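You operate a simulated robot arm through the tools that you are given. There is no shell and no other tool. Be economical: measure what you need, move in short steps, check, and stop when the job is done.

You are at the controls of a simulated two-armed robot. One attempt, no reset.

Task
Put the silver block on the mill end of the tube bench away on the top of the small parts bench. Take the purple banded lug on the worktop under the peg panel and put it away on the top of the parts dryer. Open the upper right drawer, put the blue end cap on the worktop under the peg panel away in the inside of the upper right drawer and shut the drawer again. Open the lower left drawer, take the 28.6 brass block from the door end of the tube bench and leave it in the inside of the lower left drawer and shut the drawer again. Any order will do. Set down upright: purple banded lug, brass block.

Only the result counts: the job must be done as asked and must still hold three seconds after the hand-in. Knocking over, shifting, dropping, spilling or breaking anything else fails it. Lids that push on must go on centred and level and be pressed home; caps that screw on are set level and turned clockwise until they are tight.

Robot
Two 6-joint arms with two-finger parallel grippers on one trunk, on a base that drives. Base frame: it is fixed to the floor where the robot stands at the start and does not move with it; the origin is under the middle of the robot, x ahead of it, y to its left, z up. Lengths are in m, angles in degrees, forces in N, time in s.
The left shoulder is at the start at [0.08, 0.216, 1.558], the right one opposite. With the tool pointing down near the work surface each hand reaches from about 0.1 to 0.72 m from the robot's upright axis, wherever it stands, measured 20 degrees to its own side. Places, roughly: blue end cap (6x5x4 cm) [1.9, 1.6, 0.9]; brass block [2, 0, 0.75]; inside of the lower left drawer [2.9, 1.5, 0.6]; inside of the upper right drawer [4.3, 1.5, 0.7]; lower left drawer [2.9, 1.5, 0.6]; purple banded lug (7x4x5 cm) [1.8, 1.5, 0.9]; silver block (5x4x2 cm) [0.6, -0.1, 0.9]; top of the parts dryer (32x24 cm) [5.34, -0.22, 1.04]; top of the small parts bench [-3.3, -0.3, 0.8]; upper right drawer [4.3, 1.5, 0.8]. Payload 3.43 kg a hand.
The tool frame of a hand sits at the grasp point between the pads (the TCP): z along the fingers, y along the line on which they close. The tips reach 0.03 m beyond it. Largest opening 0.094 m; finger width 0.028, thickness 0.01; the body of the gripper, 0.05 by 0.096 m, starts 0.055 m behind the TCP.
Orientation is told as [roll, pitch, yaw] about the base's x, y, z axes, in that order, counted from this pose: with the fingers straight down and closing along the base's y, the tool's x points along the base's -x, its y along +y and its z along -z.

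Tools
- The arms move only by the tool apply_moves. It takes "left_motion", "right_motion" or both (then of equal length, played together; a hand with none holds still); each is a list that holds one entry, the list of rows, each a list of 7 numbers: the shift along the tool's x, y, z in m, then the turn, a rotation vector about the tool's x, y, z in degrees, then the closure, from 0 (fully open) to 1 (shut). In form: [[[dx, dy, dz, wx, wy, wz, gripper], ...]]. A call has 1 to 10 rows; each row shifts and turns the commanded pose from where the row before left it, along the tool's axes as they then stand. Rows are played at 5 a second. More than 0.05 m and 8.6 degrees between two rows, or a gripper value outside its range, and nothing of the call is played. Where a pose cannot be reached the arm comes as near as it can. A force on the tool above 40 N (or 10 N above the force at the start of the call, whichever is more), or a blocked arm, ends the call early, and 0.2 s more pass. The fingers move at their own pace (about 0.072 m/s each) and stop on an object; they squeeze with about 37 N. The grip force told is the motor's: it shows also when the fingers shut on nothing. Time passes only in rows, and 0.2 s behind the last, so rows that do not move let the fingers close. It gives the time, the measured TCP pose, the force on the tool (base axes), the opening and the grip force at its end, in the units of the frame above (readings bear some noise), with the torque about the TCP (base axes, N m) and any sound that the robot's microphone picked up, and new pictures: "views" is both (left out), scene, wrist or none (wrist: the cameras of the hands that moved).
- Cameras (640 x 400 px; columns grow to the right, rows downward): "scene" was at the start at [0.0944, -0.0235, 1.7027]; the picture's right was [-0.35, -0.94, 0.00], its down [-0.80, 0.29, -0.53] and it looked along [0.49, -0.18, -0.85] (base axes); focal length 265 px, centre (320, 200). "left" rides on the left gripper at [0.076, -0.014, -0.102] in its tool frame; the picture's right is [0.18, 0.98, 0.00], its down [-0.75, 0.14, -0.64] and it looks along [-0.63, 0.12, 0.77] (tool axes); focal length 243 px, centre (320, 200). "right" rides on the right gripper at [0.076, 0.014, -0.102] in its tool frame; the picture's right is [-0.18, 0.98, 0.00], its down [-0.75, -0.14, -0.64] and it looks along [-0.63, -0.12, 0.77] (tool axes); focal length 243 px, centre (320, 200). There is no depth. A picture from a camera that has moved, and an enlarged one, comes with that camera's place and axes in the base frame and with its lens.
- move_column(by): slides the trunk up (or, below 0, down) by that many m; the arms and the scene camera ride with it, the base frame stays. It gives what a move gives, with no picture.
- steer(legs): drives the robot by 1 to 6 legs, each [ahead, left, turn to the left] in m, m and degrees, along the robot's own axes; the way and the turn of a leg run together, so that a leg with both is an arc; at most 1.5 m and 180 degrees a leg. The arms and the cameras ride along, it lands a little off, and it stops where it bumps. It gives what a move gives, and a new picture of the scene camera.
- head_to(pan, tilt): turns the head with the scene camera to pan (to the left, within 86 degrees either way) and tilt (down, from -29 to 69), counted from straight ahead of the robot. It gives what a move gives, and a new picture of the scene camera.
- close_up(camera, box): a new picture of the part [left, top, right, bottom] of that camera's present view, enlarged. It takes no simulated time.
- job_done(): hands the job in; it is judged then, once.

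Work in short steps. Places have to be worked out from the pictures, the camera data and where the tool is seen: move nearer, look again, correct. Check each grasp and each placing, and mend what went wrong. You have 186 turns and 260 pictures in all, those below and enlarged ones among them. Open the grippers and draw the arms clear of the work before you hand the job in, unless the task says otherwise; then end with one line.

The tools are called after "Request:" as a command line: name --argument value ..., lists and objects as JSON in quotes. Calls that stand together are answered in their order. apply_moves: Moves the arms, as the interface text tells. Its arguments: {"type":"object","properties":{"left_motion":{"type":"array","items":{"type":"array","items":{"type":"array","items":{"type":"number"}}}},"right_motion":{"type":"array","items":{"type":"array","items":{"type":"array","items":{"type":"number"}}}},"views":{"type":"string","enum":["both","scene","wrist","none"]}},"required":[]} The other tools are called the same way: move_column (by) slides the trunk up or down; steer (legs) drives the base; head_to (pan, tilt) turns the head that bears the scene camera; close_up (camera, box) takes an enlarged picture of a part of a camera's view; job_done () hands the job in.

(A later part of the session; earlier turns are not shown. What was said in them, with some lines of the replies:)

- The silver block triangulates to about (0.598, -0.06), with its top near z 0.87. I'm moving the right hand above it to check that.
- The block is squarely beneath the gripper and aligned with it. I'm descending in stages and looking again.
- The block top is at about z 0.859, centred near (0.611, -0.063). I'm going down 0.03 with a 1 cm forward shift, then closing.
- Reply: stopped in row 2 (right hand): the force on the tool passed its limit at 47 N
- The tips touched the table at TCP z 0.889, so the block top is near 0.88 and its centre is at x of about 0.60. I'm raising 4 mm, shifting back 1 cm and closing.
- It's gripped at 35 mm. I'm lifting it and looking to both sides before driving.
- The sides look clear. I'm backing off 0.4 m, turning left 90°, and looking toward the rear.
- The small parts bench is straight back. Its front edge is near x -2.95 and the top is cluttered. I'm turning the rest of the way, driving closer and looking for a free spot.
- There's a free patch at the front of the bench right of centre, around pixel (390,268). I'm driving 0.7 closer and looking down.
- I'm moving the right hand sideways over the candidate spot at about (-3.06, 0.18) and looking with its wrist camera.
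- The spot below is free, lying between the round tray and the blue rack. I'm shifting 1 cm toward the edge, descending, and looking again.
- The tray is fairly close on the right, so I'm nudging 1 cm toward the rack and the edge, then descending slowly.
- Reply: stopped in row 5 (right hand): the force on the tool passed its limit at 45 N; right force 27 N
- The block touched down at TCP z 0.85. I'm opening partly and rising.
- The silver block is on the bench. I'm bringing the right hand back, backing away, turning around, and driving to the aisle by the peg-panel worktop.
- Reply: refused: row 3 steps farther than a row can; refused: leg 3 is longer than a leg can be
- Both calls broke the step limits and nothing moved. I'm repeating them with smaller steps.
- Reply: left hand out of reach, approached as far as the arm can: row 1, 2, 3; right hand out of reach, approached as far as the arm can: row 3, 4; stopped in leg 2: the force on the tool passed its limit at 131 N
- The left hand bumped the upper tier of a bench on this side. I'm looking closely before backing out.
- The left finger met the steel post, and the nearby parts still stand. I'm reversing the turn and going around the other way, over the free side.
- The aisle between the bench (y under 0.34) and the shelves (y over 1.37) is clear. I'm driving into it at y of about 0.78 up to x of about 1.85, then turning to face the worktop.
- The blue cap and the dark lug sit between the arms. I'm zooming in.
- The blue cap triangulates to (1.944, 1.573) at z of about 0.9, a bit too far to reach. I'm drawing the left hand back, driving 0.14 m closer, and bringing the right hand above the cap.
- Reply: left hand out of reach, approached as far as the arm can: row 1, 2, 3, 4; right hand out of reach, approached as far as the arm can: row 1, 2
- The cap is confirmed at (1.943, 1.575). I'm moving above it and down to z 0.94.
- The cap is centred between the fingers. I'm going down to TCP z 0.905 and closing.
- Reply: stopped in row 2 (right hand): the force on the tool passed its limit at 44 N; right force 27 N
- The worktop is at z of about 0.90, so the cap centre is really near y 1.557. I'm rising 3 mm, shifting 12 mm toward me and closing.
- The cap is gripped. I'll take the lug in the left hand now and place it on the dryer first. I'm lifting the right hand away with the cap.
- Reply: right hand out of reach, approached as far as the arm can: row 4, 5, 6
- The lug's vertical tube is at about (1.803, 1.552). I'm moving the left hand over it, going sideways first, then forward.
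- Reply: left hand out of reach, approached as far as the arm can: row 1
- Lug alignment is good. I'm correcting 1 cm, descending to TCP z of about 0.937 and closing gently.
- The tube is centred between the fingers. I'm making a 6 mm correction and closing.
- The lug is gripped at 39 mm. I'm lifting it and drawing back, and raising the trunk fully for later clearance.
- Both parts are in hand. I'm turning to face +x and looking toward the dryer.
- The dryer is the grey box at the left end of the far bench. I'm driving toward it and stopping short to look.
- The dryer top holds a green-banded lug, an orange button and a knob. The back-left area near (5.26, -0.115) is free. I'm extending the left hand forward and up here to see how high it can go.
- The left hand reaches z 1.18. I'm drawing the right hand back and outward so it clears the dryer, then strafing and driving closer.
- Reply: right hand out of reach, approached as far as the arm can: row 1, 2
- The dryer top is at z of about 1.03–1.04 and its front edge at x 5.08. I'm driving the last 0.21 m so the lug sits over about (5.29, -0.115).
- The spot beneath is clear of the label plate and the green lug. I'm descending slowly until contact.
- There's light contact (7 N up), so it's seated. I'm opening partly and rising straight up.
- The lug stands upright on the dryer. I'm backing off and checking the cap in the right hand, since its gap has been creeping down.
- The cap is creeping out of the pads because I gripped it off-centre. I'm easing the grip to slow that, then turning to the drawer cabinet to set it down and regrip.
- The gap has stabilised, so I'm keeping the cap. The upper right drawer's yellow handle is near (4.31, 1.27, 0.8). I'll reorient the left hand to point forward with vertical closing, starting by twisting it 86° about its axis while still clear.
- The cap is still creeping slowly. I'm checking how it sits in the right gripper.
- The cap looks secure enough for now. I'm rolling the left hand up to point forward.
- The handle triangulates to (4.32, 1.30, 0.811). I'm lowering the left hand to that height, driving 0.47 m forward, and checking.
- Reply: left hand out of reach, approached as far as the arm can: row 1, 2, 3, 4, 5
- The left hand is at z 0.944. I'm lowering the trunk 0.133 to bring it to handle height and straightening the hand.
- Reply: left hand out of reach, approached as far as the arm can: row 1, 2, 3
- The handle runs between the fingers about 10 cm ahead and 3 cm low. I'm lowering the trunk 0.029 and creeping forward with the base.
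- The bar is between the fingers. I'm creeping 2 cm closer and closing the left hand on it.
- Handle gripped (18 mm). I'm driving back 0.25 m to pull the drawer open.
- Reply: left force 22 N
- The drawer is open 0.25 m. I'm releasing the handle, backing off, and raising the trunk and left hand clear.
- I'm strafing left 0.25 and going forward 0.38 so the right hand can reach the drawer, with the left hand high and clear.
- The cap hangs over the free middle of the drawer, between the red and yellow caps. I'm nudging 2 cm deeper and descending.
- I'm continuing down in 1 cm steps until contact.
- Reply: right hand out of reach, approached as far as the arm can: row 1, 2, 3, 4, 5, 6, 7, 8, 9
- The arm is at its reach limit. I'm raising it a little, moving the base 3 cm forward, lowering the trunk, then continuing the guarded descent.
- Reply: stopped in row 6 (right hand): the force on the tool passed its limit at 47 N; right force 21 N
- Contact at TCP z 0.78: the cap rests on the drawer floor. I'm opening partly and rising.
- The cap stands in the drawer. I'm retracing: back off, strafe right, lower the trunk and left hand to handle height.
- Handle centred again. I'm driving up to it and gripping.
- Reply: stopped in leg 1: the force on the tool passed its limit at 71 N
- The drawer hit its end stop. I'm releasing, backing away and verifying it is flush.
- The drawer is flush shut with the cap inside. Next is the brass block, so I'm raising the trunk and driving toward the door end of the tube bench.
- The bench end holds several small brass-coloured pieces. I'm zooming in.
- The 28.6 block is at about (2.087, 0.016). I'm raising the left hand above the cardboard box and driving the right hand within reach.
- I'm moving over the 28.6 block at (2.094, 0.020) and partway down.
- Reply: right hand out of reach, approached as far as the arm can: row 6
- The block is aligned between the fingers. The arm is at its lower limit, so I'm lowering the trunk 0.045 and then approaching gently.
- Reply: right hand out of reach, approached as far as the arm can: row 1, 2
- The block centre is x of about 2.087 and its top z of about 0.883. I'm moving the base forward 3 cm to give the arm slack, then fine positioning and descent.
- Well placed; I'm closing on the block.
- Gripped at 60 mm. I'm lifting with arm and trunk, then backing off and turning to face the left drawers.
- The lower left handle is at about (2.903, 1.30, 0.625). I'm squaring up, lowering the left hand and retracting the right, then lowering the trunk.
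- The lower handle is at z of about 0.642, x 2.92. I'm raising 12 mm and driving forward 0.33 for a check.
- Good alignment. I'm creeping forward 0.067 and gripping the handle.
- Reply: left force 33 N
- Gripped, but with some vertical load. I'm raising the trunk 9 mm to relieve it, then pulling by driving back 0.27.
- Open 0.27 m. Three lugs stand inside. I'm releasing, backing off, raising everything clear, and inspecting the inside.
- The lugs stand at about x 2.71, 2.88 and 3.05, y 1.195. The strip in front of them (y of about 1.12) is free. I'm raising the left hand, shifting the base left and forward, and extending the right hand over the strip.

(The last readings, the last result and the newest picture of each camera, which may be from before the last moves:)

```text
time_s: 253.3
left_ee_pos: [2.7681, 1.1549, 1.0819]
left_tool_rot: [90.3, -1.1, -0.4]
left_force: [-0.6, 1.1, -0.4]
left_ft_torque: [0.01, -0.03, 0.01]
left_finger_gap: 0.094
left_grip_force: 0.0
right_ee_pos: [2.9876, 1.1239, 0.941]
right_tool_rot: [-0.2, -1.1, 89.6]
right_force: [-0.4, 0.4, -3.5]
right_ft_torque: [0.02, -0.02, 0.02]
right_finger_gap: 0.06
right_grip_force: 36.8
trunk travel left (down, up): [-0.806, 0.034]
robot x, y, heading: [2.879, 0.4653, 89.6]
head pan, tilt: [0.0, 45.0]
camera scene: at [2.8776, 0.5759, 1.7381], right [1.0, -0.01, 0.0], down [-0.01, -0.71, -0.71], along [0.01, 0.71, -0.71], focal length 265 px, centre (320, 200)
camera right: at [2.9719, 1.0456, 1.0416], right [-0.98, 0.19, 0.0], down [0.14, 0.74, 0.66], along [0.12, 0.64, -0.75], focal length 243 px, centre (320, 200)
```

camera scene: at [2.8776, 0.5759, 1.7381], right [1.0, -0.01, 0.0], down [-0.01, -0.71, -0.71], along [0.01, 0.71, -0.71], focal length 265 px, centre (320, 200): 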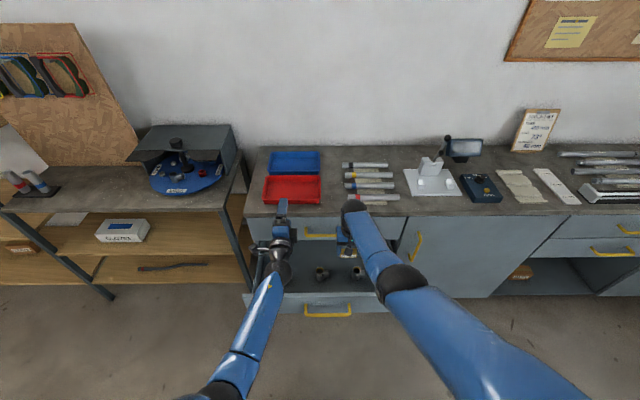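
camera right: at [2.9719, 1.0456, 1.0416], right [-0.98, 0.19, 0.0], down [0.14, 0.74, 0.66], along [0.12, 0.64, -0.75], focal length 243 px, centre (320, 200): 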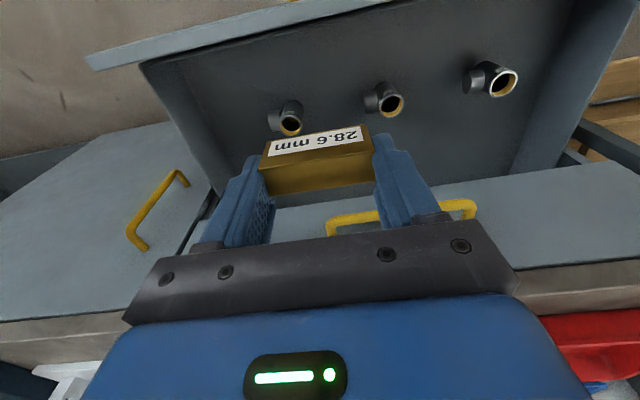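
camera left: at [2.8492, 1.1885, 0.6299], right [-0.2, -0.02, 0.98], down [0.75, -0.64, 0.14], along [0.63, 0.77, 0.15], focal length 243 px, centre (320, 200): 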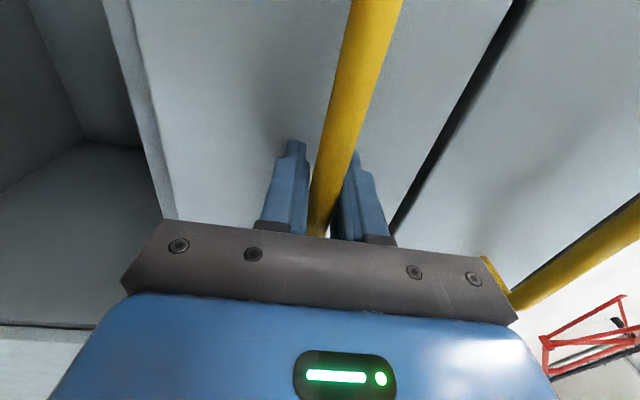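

Everything is lined up at x 2.985, y 1.12. Before lowering the trunk, I'm raising the left hand more so it stays well above the drawer.

Request:
apply_moves --left_motion '[[[0, 0.045, 0, 0, 0, 0, 0], [0, 0.045, 0, 0, 0, 0, 0], [0, 0.045, 0, 0, 0, 0, 0], [0, 0.03, 0, 0, 0, 0, 0], [0, 0, 0, 0, 0, 0, 0]]]' --views "none"

Request:
move_column --by -0.25

Request:
close_up --camera "right" --box '[0, 0, 640, 400]'

```text
time_s: 254.5
left_ee_pos: [2.7651, 1.1532, 1.2481]
left_tool_rot: [90.4, -1.1, -0.4]
left_force: [1.3, -0.1, 0.5]
left_ft_torque: [0.01, -0.04, -0.01]
left_finger_gap: 0.0939
left_grip_force: 0.1
right_ee_pos: [2.9863, 1.1239, 0.9415]
right_tool_rot: [0.0, -1.1, 89.6]
right_force: [0.1, 0.0, -2.4]
right_ft_torque: [0.01, 0.0, 0.0]
right_finger_gap: 0.06
right_grip_force: 37.2
trunk travel left (down, up): [-0.806, 0.034]
robot x, y, heading: [2.8747, 0.4606, 89.4]
head pan, tilt: [0.0, 45.0]
```

```text
time_s: 257.1
left_ee_pos: [2.7658, 1.1538, 0.998]
left_tool_rot: [90.4, -1.1, -0.4]
left_force: [-0.7, 0.6, -0.8]
left_ft_torque: [-0.03, 0.01, 0.01]
left_finger_gap: 0.094
left_grip_force: 0.1
right_ee_pos: [2.9877, 1.1234, 0.6912]
right_tool_rot: [-0.2, -1.1, 89.6]
right_force: [-0.3, 0.4, -2.6]
right_ft_torque: [-0.01, -0.03, 0.0]
right_finger_gap: 0.0598
right_grip_force: 37.4
trunk travel left (down, up): [-0.556, 0.284]
robot x, y, heading: [2.8786, 0.4645, 89.3]
head pan, tilt: [0.0, 45.0]
```

```text
1.00 times, centred on (320, 200) of right (not enlarged: the box is as wide or as high as the picture)
camera zoom: at [2.972, 1.0453, 0.7918], right [-0.98, 0.19, 0.0], down [0.14, 0.74, 0.66], along [0.12, 0.64, -0.75], focal length 243 px, centre (320, 200)
```

zoom: 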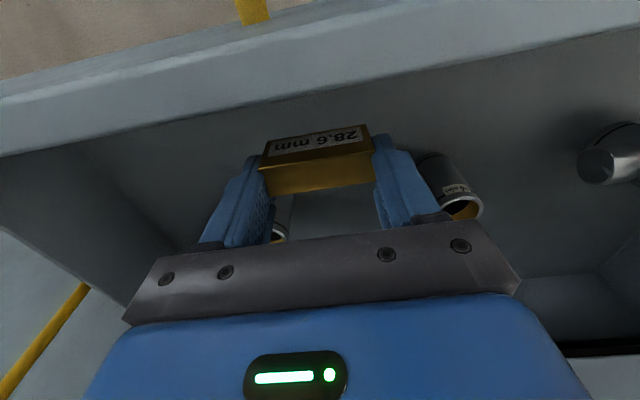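

Clear on all sides. I'm lowering the trunk further by 0.06.

Request:
move_column --by -0.055

Request:
apply_moves --right_motion '[[[0, 0, 0.004, 0, 0, 0, 0.8], [0, 0, 0.004, 0, 0, 0, 0.8], [0, 0, 0.004, 0, 0, 0, 0.8], [0, 0, 0.0, 0, 0, 0, 0.8]]]' --views "wrist"

```text
time_s: 258.0
left_ee_pos: [2.7649, 1.1534, 0.9429]
left_tool_rot: [90.3, -1.0, -0.4]
left_force: [0.0, -0.1, -0.1]
left_ft_torque: [0.03, -0.01, -0.01]
left_finger_gap: 0.0941
left_grip_force: 0.1
right_ee_pos: [2.9862, 1.1237, 0.6366]
right_tool_rot: [-0.1, -1.1, 89.6]
right_force: [0.5, 0.1, -2.8]
right_ft_torque: [0.0, -0.03, -0.02]
right_finger_gap: 0.06
right_grip_force: 37.6
trunk travel left (down, up): [-0.501, 0.339]
robot x, y, heading: [2.8783, 0.4624, 89.1]
head pan, tilt: [0.0, 45.0]
```

```text
time_s: 259.0
left_ee_pos: [2.7647, 1.1544, 0.9418]
left_tool_rot: [90.4, -1.1, -0.3]
left_force: [0.6, 0.3, 0.1]
left_ft_torque: [0.05, -0.01, -0.01]
left_finger_gap: 0.094
left_grip_force: 0.0
right_ee_pos: [2.9868, 1.123, 0.6244]
right_tool_rot: [-0.1, -1.1, 89.6]
right_force: [-0.2, 0.2, -3.4]
right_ft_torque: [-0.02, 0.0, -0.02]
right_finger_gap: 0.0598
right_grip_force: 37.2
trunk travel left (down, up): [-0.501, 0.339]
robot x, y, heading: [2.8775, 0.4629, 89.4]
head pan, tilt: [0.0, 45.0]
camera right: at [2.9717, 1.0453, 0.7244], right [-0.98, 0.19, 0.0], down [0.14, 0.74, 0.66], along [0.12, 0.64, -0.75], focal length 243 px, centre (320, 200)
```

right: 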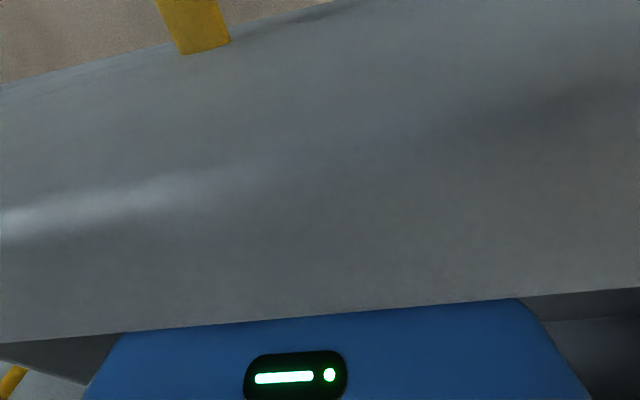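

No contact yet. I'm continuing down in 3 mm guarded steps.

Request:
apply_moves --right_motion '[[[0, 0, 0.004, 0, 0, 0, 0.8], [0, 0, 0.003, 0, 0, 0, 0.8], [0, 0, 0.003, 0, 0, 0, 0.8], [0, 0, 0.003, 0, 0, 0, 0.8], [0, 0, 0.003, 0, 0, 0, 0.8], [0, 0, 0.003, 0, 0, 0, 0.8]]]' --views "none"

```text
time_s: 260.4
left_ee_pos: [2.7657, 1.1525, 0.9436]
left_tool_rot: [90.4, -1.2, -0.4]
left_force: [0.1, -0.5, 0.7]
left_ft_torque: [-0.02, 0.0, 0.01]
left_finger_gap: 0.0939
left_grip_force: 0.0
right_ee_pos: [2.9868, 1.1206, 0.6095]
right_tool_rot: [0.0, -1.3, 89.6]
right_force: [0.2, 1.6, 3.8]
right_ft_torque: [-0.02, 0.16, -0.06]
right_finger_gap: 0.0601
right_grip_force: 37.1
right hand out of reach, approached as far as the arm can: row 6
trunk travel left (down, up): [-0.501, 0.339]
robot x, y, heading: [2.8759, 0.4635, 89.2]
head pan, tilt: [0.0, 45.0]
```

The force went from -3 to +4 N, so the block rests on the drawer floor. I'm opening slightly and rising straight up.

Request:
apply_moves --right_motion '[[[0, 0, 0, 0, 0, 0, 0.25], [0, 0, 0, 0, 0, 0, 0.2], [0, 0, 0, 0, 0, 0, 0.2], [0, 0, -0.03, 0, 0, 0, 0.2], [0, 0, -0.04, 0, 0, 0, 0.2], [0, 0, -0.04, 0, 0, 0, 0.2], [0, 0, 0, 0, 0, 0, 0.2]]]' --views "wrist"

```text
time_s: 262.0
left_ee_pos: [2.7651, 1.1536, 0.9416]
left_tool_rot: [90.4, -1.2, -0.4]
left_force: [0.1, 0.6, 0.0]
left_ft_torque: [0.01, 0.05, 0.02]
left_finger_gap: 0.0941
left_grip_force: 0.0
right_ee_pos: [2.9887, 1.1179, 0.72]
right_tool_rot: [0.0, -1.0, 89.7]
right_force: [0.3, -0.1, -0.3]
right_ft_torque: [-0.02, -0.03, -0.02]
right_finger_gap: 0.0751
right_grip_force: 0.0
trunk travel left (down, up): [-0.501, 0.339]
robot x, y, heading: [2.8794, 0.4621, 89.3]
head pan, tilt: [0.0, 45.0]
camera right: at [2.9737, 1.0404, 0.8196], right [-0.98, 0.19, 0.0], down [0.14, 0.74, 0.66], along [0.12, 0.64, -0.76], focal length 243 px, centre (320, 200)
```

right: 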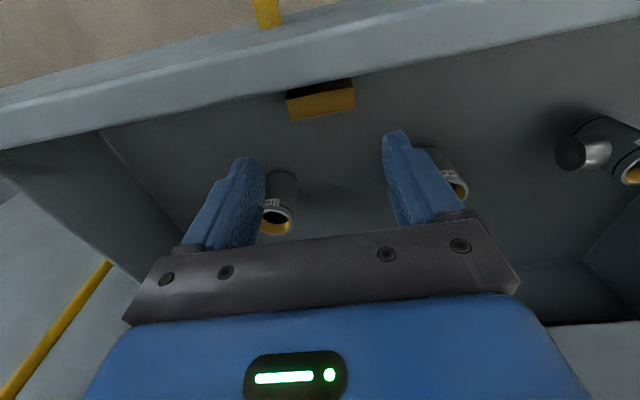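

The block stands upright in the drawer. I'm raising the trunk, backing out, and returning to the handle-grip pose.

Request:
move_column --by 0.25

Request:
steer --legs '[[-0.26, 0, 0], [0, -0.107, 0.5]]'

Request:
apply_moves --left_motion '[[[-0.02, -0.045, 0, 0, 0, 0, 0], [-0.02, -0.045, 0, 0, 0, 0, 0], [-0.01, -0.045, 0, 0, 0, 0, 0], [0, -0.045, 0, 0, 0, 0, 0], [0, -0.045, 0, 0, 0, 0, 0], [0, -0.045, 0, 0, 0, 0, 0], [0, -0.03, 0, 0, 0, 0, 0], [0, 0, 0, 0, 0, 0, 0]]]' --right_motion '[[[0.04, 0, 0, 0, 0, 0, 0], [0.04, 0, 0, 0, 0, 0, 0], [0.03, 0, -0.02, 0, 0, 0, 0], [0, 0, -0.03, 0, 0, 0, 0], [0, 0, -0.02, 0, 0, 0, 0], [0, 0, 0, 0, 0, 0, 0], [0, 0, 0, 0, 0, 0, 0], [0, 0, 0, 0, 0, 0, 0]]]' --views "scene"

```text
time_s: 264.6
left_ee_pos: [2.7646, 1.1533, 1.1919]
left_tool_rot: [90.3, -1.1, -0.3]
left_force: [0.0, 0.5, -0.5]
left_ft_torque: [-0.01, -0.04, 0.0]
left_finger_gap: 0.094
left_grip_force: 0.2
right_ee_pos: [2.9887, 1.1179, 0.9698]
right_tool_rot: [0.0, -1.1, 89.6]
right_force: [-0.1, -0.2, 0.7]
right_ft_torque: [0.01, 0.03, -0.01]
right_finger_gap: 0.0756
right_grip_force: 0.0
trunk travel left (down, up): [-0.751, 0.089]
robot x, y, heading: [2.8782, 0.461, 89.3]
head pan, tilt: [0.0, 45.0]
```

```text
time_s: 267.3
left_ee_pos: [2.8572, 0.8904, 1.1924]
left_tool_rot: [90.6, -1.3, 0.2]
left_force: [-0.6, -0.2, 0.4]
left_ft_torque: [0.03, 0.0, -0.04]
left_finger_gap: 0.0939
left_grip_force: 0.1
right_ee_pos: [3.0808, 0.8578, 0.9699]
right_tool_rot: [-0.3, -1.1, 90.4]
right_force: [-0.4, 0.3, 0.5]
right_ft_torque: [0.01, -0.02, 0.01]
right_finger_gap: 0.0753
right_grip_force: 0.0
trunk travel left (down, up): [-0.751, 0.089]
robot x, y, heading: [2.9812, 0.1989, 90.1]
head pan, tilt: [0.0, 45.0]
camera scene: at [2.9742, 0.3142, 1.6832], right [1.0, 0.0, 0.0], down [0.0, -0.71, -0.71], along [0.0, 0.71, -0.71], focal length 265 px, centre (320, 200)
```

scene: 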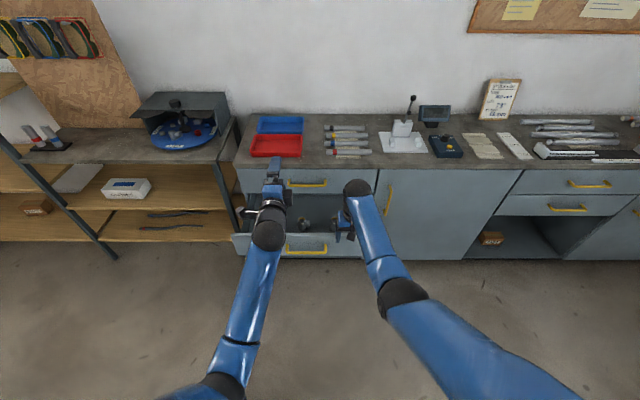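

```text
time_s: 269.1
left_ee_pos: [2.9177, 0.8951, 0.8948]
left_tool_rot: [90.5, -1.1, 0.2]
left_force: [0.1, 0.1, 0.4]
left_ft_torque: [0.02, 0.01, 0.02]
left_finger_gap: 0.094
left_grip_force: 0.0
right_ee_pos: [3.0807, 0.7607, 1.0095]
right_tool_rot: [0.0, -1.3, 90.4]
right_force: [-0.5, -0.8, -0.3]
right_ft_torque: [0.0, 0.0, 0.0]
right_finger_gap: 0.0941
right_grip_force: 0.1
right hand out of reach, approached as far as the arm can: row 4, 5
trunk travel left (down, up): [-0.751, 0.089]
robot x, y, heading: [2.9828, 0.201, 90.3]
head pan, tilt: [0.0, 45.0]
camera scene: at [2.9805, 0.3149, 1.6831], right [1.0, 0.0, 0.0], down [0.0, -0.71, -0.71], along [0.0, 0.71, -0.71], focal length 265 px, centre (320, 200)
```

scene: 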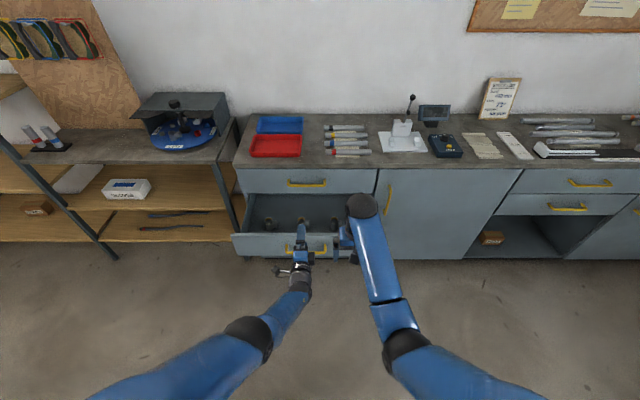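

Lowering to handle height and driving up to the handle.

Request:
move_column --by -0.246

Request:
steer --legs '[[0.123, 0, 0]]'

Request:
close_up --camera "left" --box '[0, 0, 640, 400]'

```text
time_s: 271.6
left_ee_pos: [2.9164, 0.8948, 0.6492]
left_tool_rot: [90.4, -1.1, 0.3]
left_force: [-0.4, -0.5, 0.3]
left_ft_torque: [0.05, 0.0, 0.0]
left_finger_gap: 0.0942
left_grip_force: 0.0
right_ee_pos: [3.0813, 0.7617, 0.7654]
right_tool_rot: [-0.1, -1.2, 90.4]
right_force: [-0.3, -0.6, -1.0]
right_ft_torque: [0.02, 0.01, 0.01]
right_finger_gap: 0.0938
right_grip_force: 0.1
trunk travel left (down, up): [-0.505, 0.335]
robot x, y, heading: [2.9831, 0.2018, 90.0]
head pan, tilt: [0.0, 45.0]
```

```text
time_s: 272.9
left_ee_pos: [2.9156, 1.0174, 0.6491]
left_tool_rot: [90.4, -1.1, 0.2]
left_force: [-0.6, 1.0, -0.7]
left_ft_torque: [0.03, 0.02, 0.0]
left_finger_gap: 0.094
left_grip_force: 0.0
right_ee_pos: [3.0807, 0.8833, 0.7645]
right_tool_rot: [0.0, -1.2, 90.4]
right_force: [0.2, 0.0, -0.9]
right_ft_torque: [0.0, 0.02, -0.02]
right_finger_gap: 0.094
right_grip_force: 0.1
trunk travel left (down, up): [-0.505, 0.335]
robot x, y, heading: [2.9831, 0.3244, 90.1]
head pan, tilt: [0.0, 45.0]
camera scene: at [2.9809, 0.4363, 1.4373], right [1.0, 0.0, 0.0], down [0.0, -0.71, -0.71], along [0.0, 0.71, -0.71], focal length 265 px, centre (320, 200)
```

scene: 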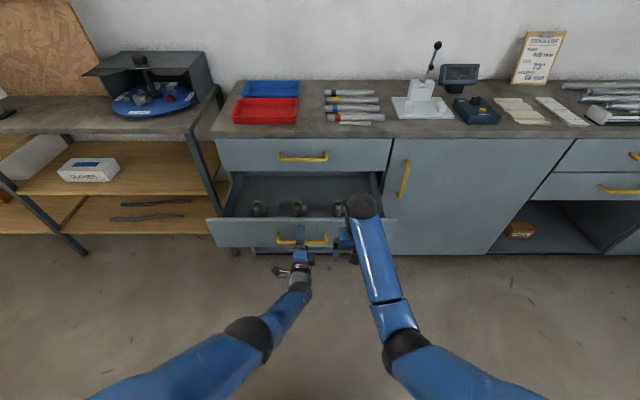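

```text
1.00 times, centred on (320, 200) of left (not enlarged: the box is as wide or as high as the picture)
camera zoom: at [2.8394, 0.9132, 0.6324], right [-0.2, -0.01, 0.98], down [0.75, -0.64, 0.15], along [0.62, 0.77, 0.14], focal length 243 px, centre (320, 200)
```

zoom: 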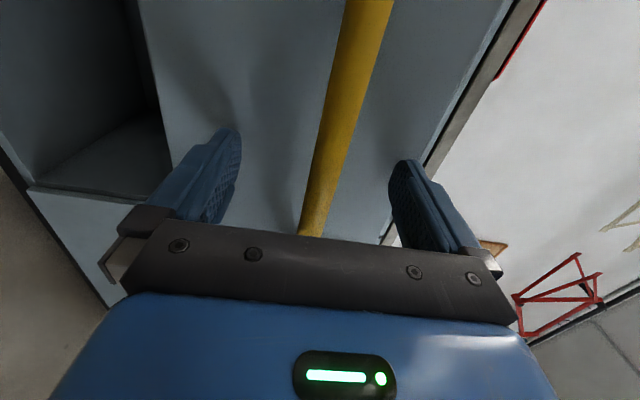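

Handle between the fingers. I'm gripping, then pushing shut in two legs.

Request:
apply_moves --left_motion '[[[0, 0, 0, 0, 0, 0, 0.4], [0, 0, 0, 0, 0, 0, 0.7], [0, 0, 0, 0, 0, 0, 1], [0, 0, 0, 0, 0, 0, 1], [0, 0, 0, 0, 0, 0, 1], [0, 0, 0, 0, 0, 0, 1]]]' --views "none"

Request:
steer --legs '[[0.23, 0, 0], [0.03, 0, 0], [0.015, 0, 0]]'

```text
time_s: 274.3
left_ee_pos: [2.9162, 1.0167, 0.648]
left_tool_rot: [90.4, -1.1, 0.3]
left_force: [-0.5, -0.5, -1.9]
left_ft_torque: [0.01, 1.06, -0.1]
left_finger_gap: 0.0184
left_grip_force: 45.1
right_ee_pos: [3.0807, 0.8836, 0.7635]
right_tool_rot: [0.0, -1.3, 90.4]
right_force: [0.3, -0.4, 0.1]
right_ft_torque: [0.0, 0.03, 0.0]
right_finger_gap: 0.094
right_grip_force: 0.1
trunk travel left (down, up): [-0.505, 0.335]
robot x, y, heading: [2.9803, 0.3239, 90.0]
head pan, tilt: [0.0, 45.0]
```

```text
time_s: 276.8
left_ee_pos: [2.9154, 1.2927, 0.6477]
left_tool_rot: [90.3, -1.0, 0.2]
left_force: [4.7, -15.2, -5.4]
left_ft_torque: [0.07, 1.03, -0.14]
left_finger_gap: 0.0184
left_grip_force: 45.2
right_ee_pos: [3.0801, 1.1606, 0.7647]
right_tool_rot: [0.1, -1.3, 90.4]
right_force: [0.5, -0.3, -0.2]
right_ft_torque: [0.01, -0.05, 0.0]
right_finger_gap: 0.0941
right_grip_force: 0.0
trunk travel left (down, up): [-0.505, 0.335]
robot x, y, heading: [2.9785, 0.6035, 90.3]
head pan, tilt: [0.0, 45.0]
camera scene: at [2.9808, 0.7127, 1.4372], right [1.0, 0.0, 0.0], down [0.0, -0.71, -0.71], along [0.0, 0.71, -0.71], focal length 265 px, centre (320, 200)
```

scene: 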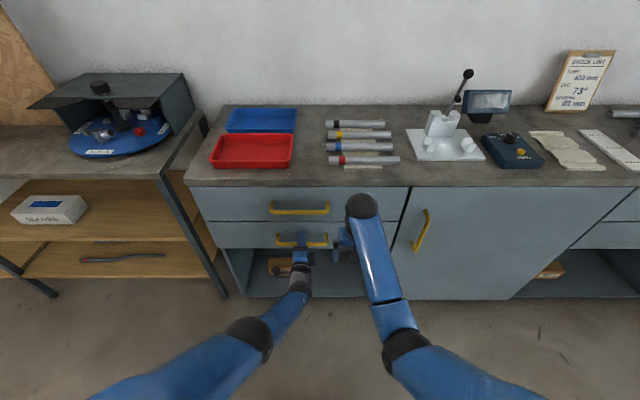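

It's at the end stop (-15 N push). I'm releasing, backing away and checking flushness.

Request:
apply_moves --left_motion '[[[0, 0, 0, 0, 0, 0, 0.4], [0, 0, 0, 0, 0, 0, 0], [0, 0, 0, 0, 0, 0, 0], [0, 0, 0, 0, 0, 0, 0]]]' --views "none"

Request:
steer --legs '[[-0.4, 0, 0]]'

Request:
close_up --camera "scene" --box '[200, 100, 440, 250]'

```text
time_s: 277.8
left_ee_pos: [2.9138, 1.2925, 0.6471]
left_tool_rot: [90.2, -1.0, 0.2]
left_force: [-0.1, -0.2, -0.9]
left_ft_torque: [0.05, -0.01, -0.03]
left_finger_gap: 0.0941
left_grip_force: 0.0
right_ee_pos: [3.0797, 1.1606, 0.7633]
right_tool_rot: [0.0, -1.3, 90.4]
right_force: [0.3, -0.7, 0.4]
right_ft_torque: [0.02, -0.02, 0.01]
right_finger_gap: 0.0938
right_grip_force: 0.0
trunk travel left (down, up): [-0.505, 0.335]
robot x, y, heading: [2.9783, 0.6032, 90.2]
head pan, tilt: [0.0, 45.0]
```

```text
time_s: 280.3
left_ee_pos: [2.9153, 0.8908, 0.6471]
left_tool_rot: [90.4, -1.0, 0.3]
left_force: [-0.2, 0.0, 0.0]
left_ft_torque: [0.02, 0.04, 0.0]
left_finger_gap: 0.094
left_grip_force: 0.1
right_ee_pos: [3.0802, 0.7586, 0.7639]
right_tool_rot: [0.0, -1.3, 90.4]
right_force: [-0.6, 0.0, -1.0]
right_ft_torque: [-0.02, -0.01, 0.02]
right_finger_gap: 0.0942
right_grip_force: 0.1
trunk travel left (down, up): [-0.505, 0.335]
robot x, y, heading: [2.9839, 0.1964, 90.4]
head pan, tilt: [0.0, 45.0]
camera scene: at [2.9811, 0.312, 1.4371], right [1.0, 0.0, 0.0], down [0.0, -0.71, -0.71], along [0.0, 0.71, -0.71], focal length 265 px, centre (320, 200)
```

scene: 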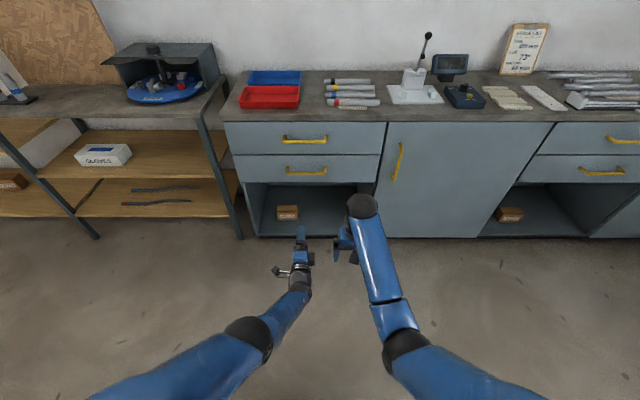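

```text
2.67 times, centred on (320, 175) of scene
camera zoom: at [2.9811, 0.312, 1.4371], right [1.0, 0.0, 0.0], down [0.0, -0.71, -0.71], along [0.0, 0.71, -0.71], focal length 708 px, centre (320, 267)
```

zoom: 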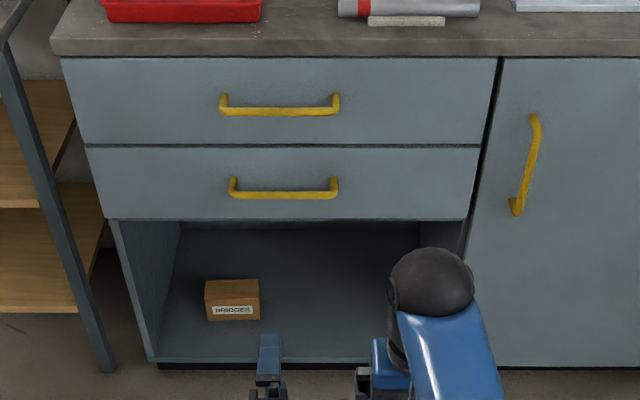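

Both drawers are shut flush, all four parts are in place, and the grippers are open and clear. Handing in.

Request:
job_done

```text
The job is handed in.
```

All four parts are put away as asked and both drawers are shut flush; the job is handed in. Mid-run, the left hand hit a steel post on a bench hard enough to stop the robot (131 N). From the pictures nothing around it had moved or fallen.
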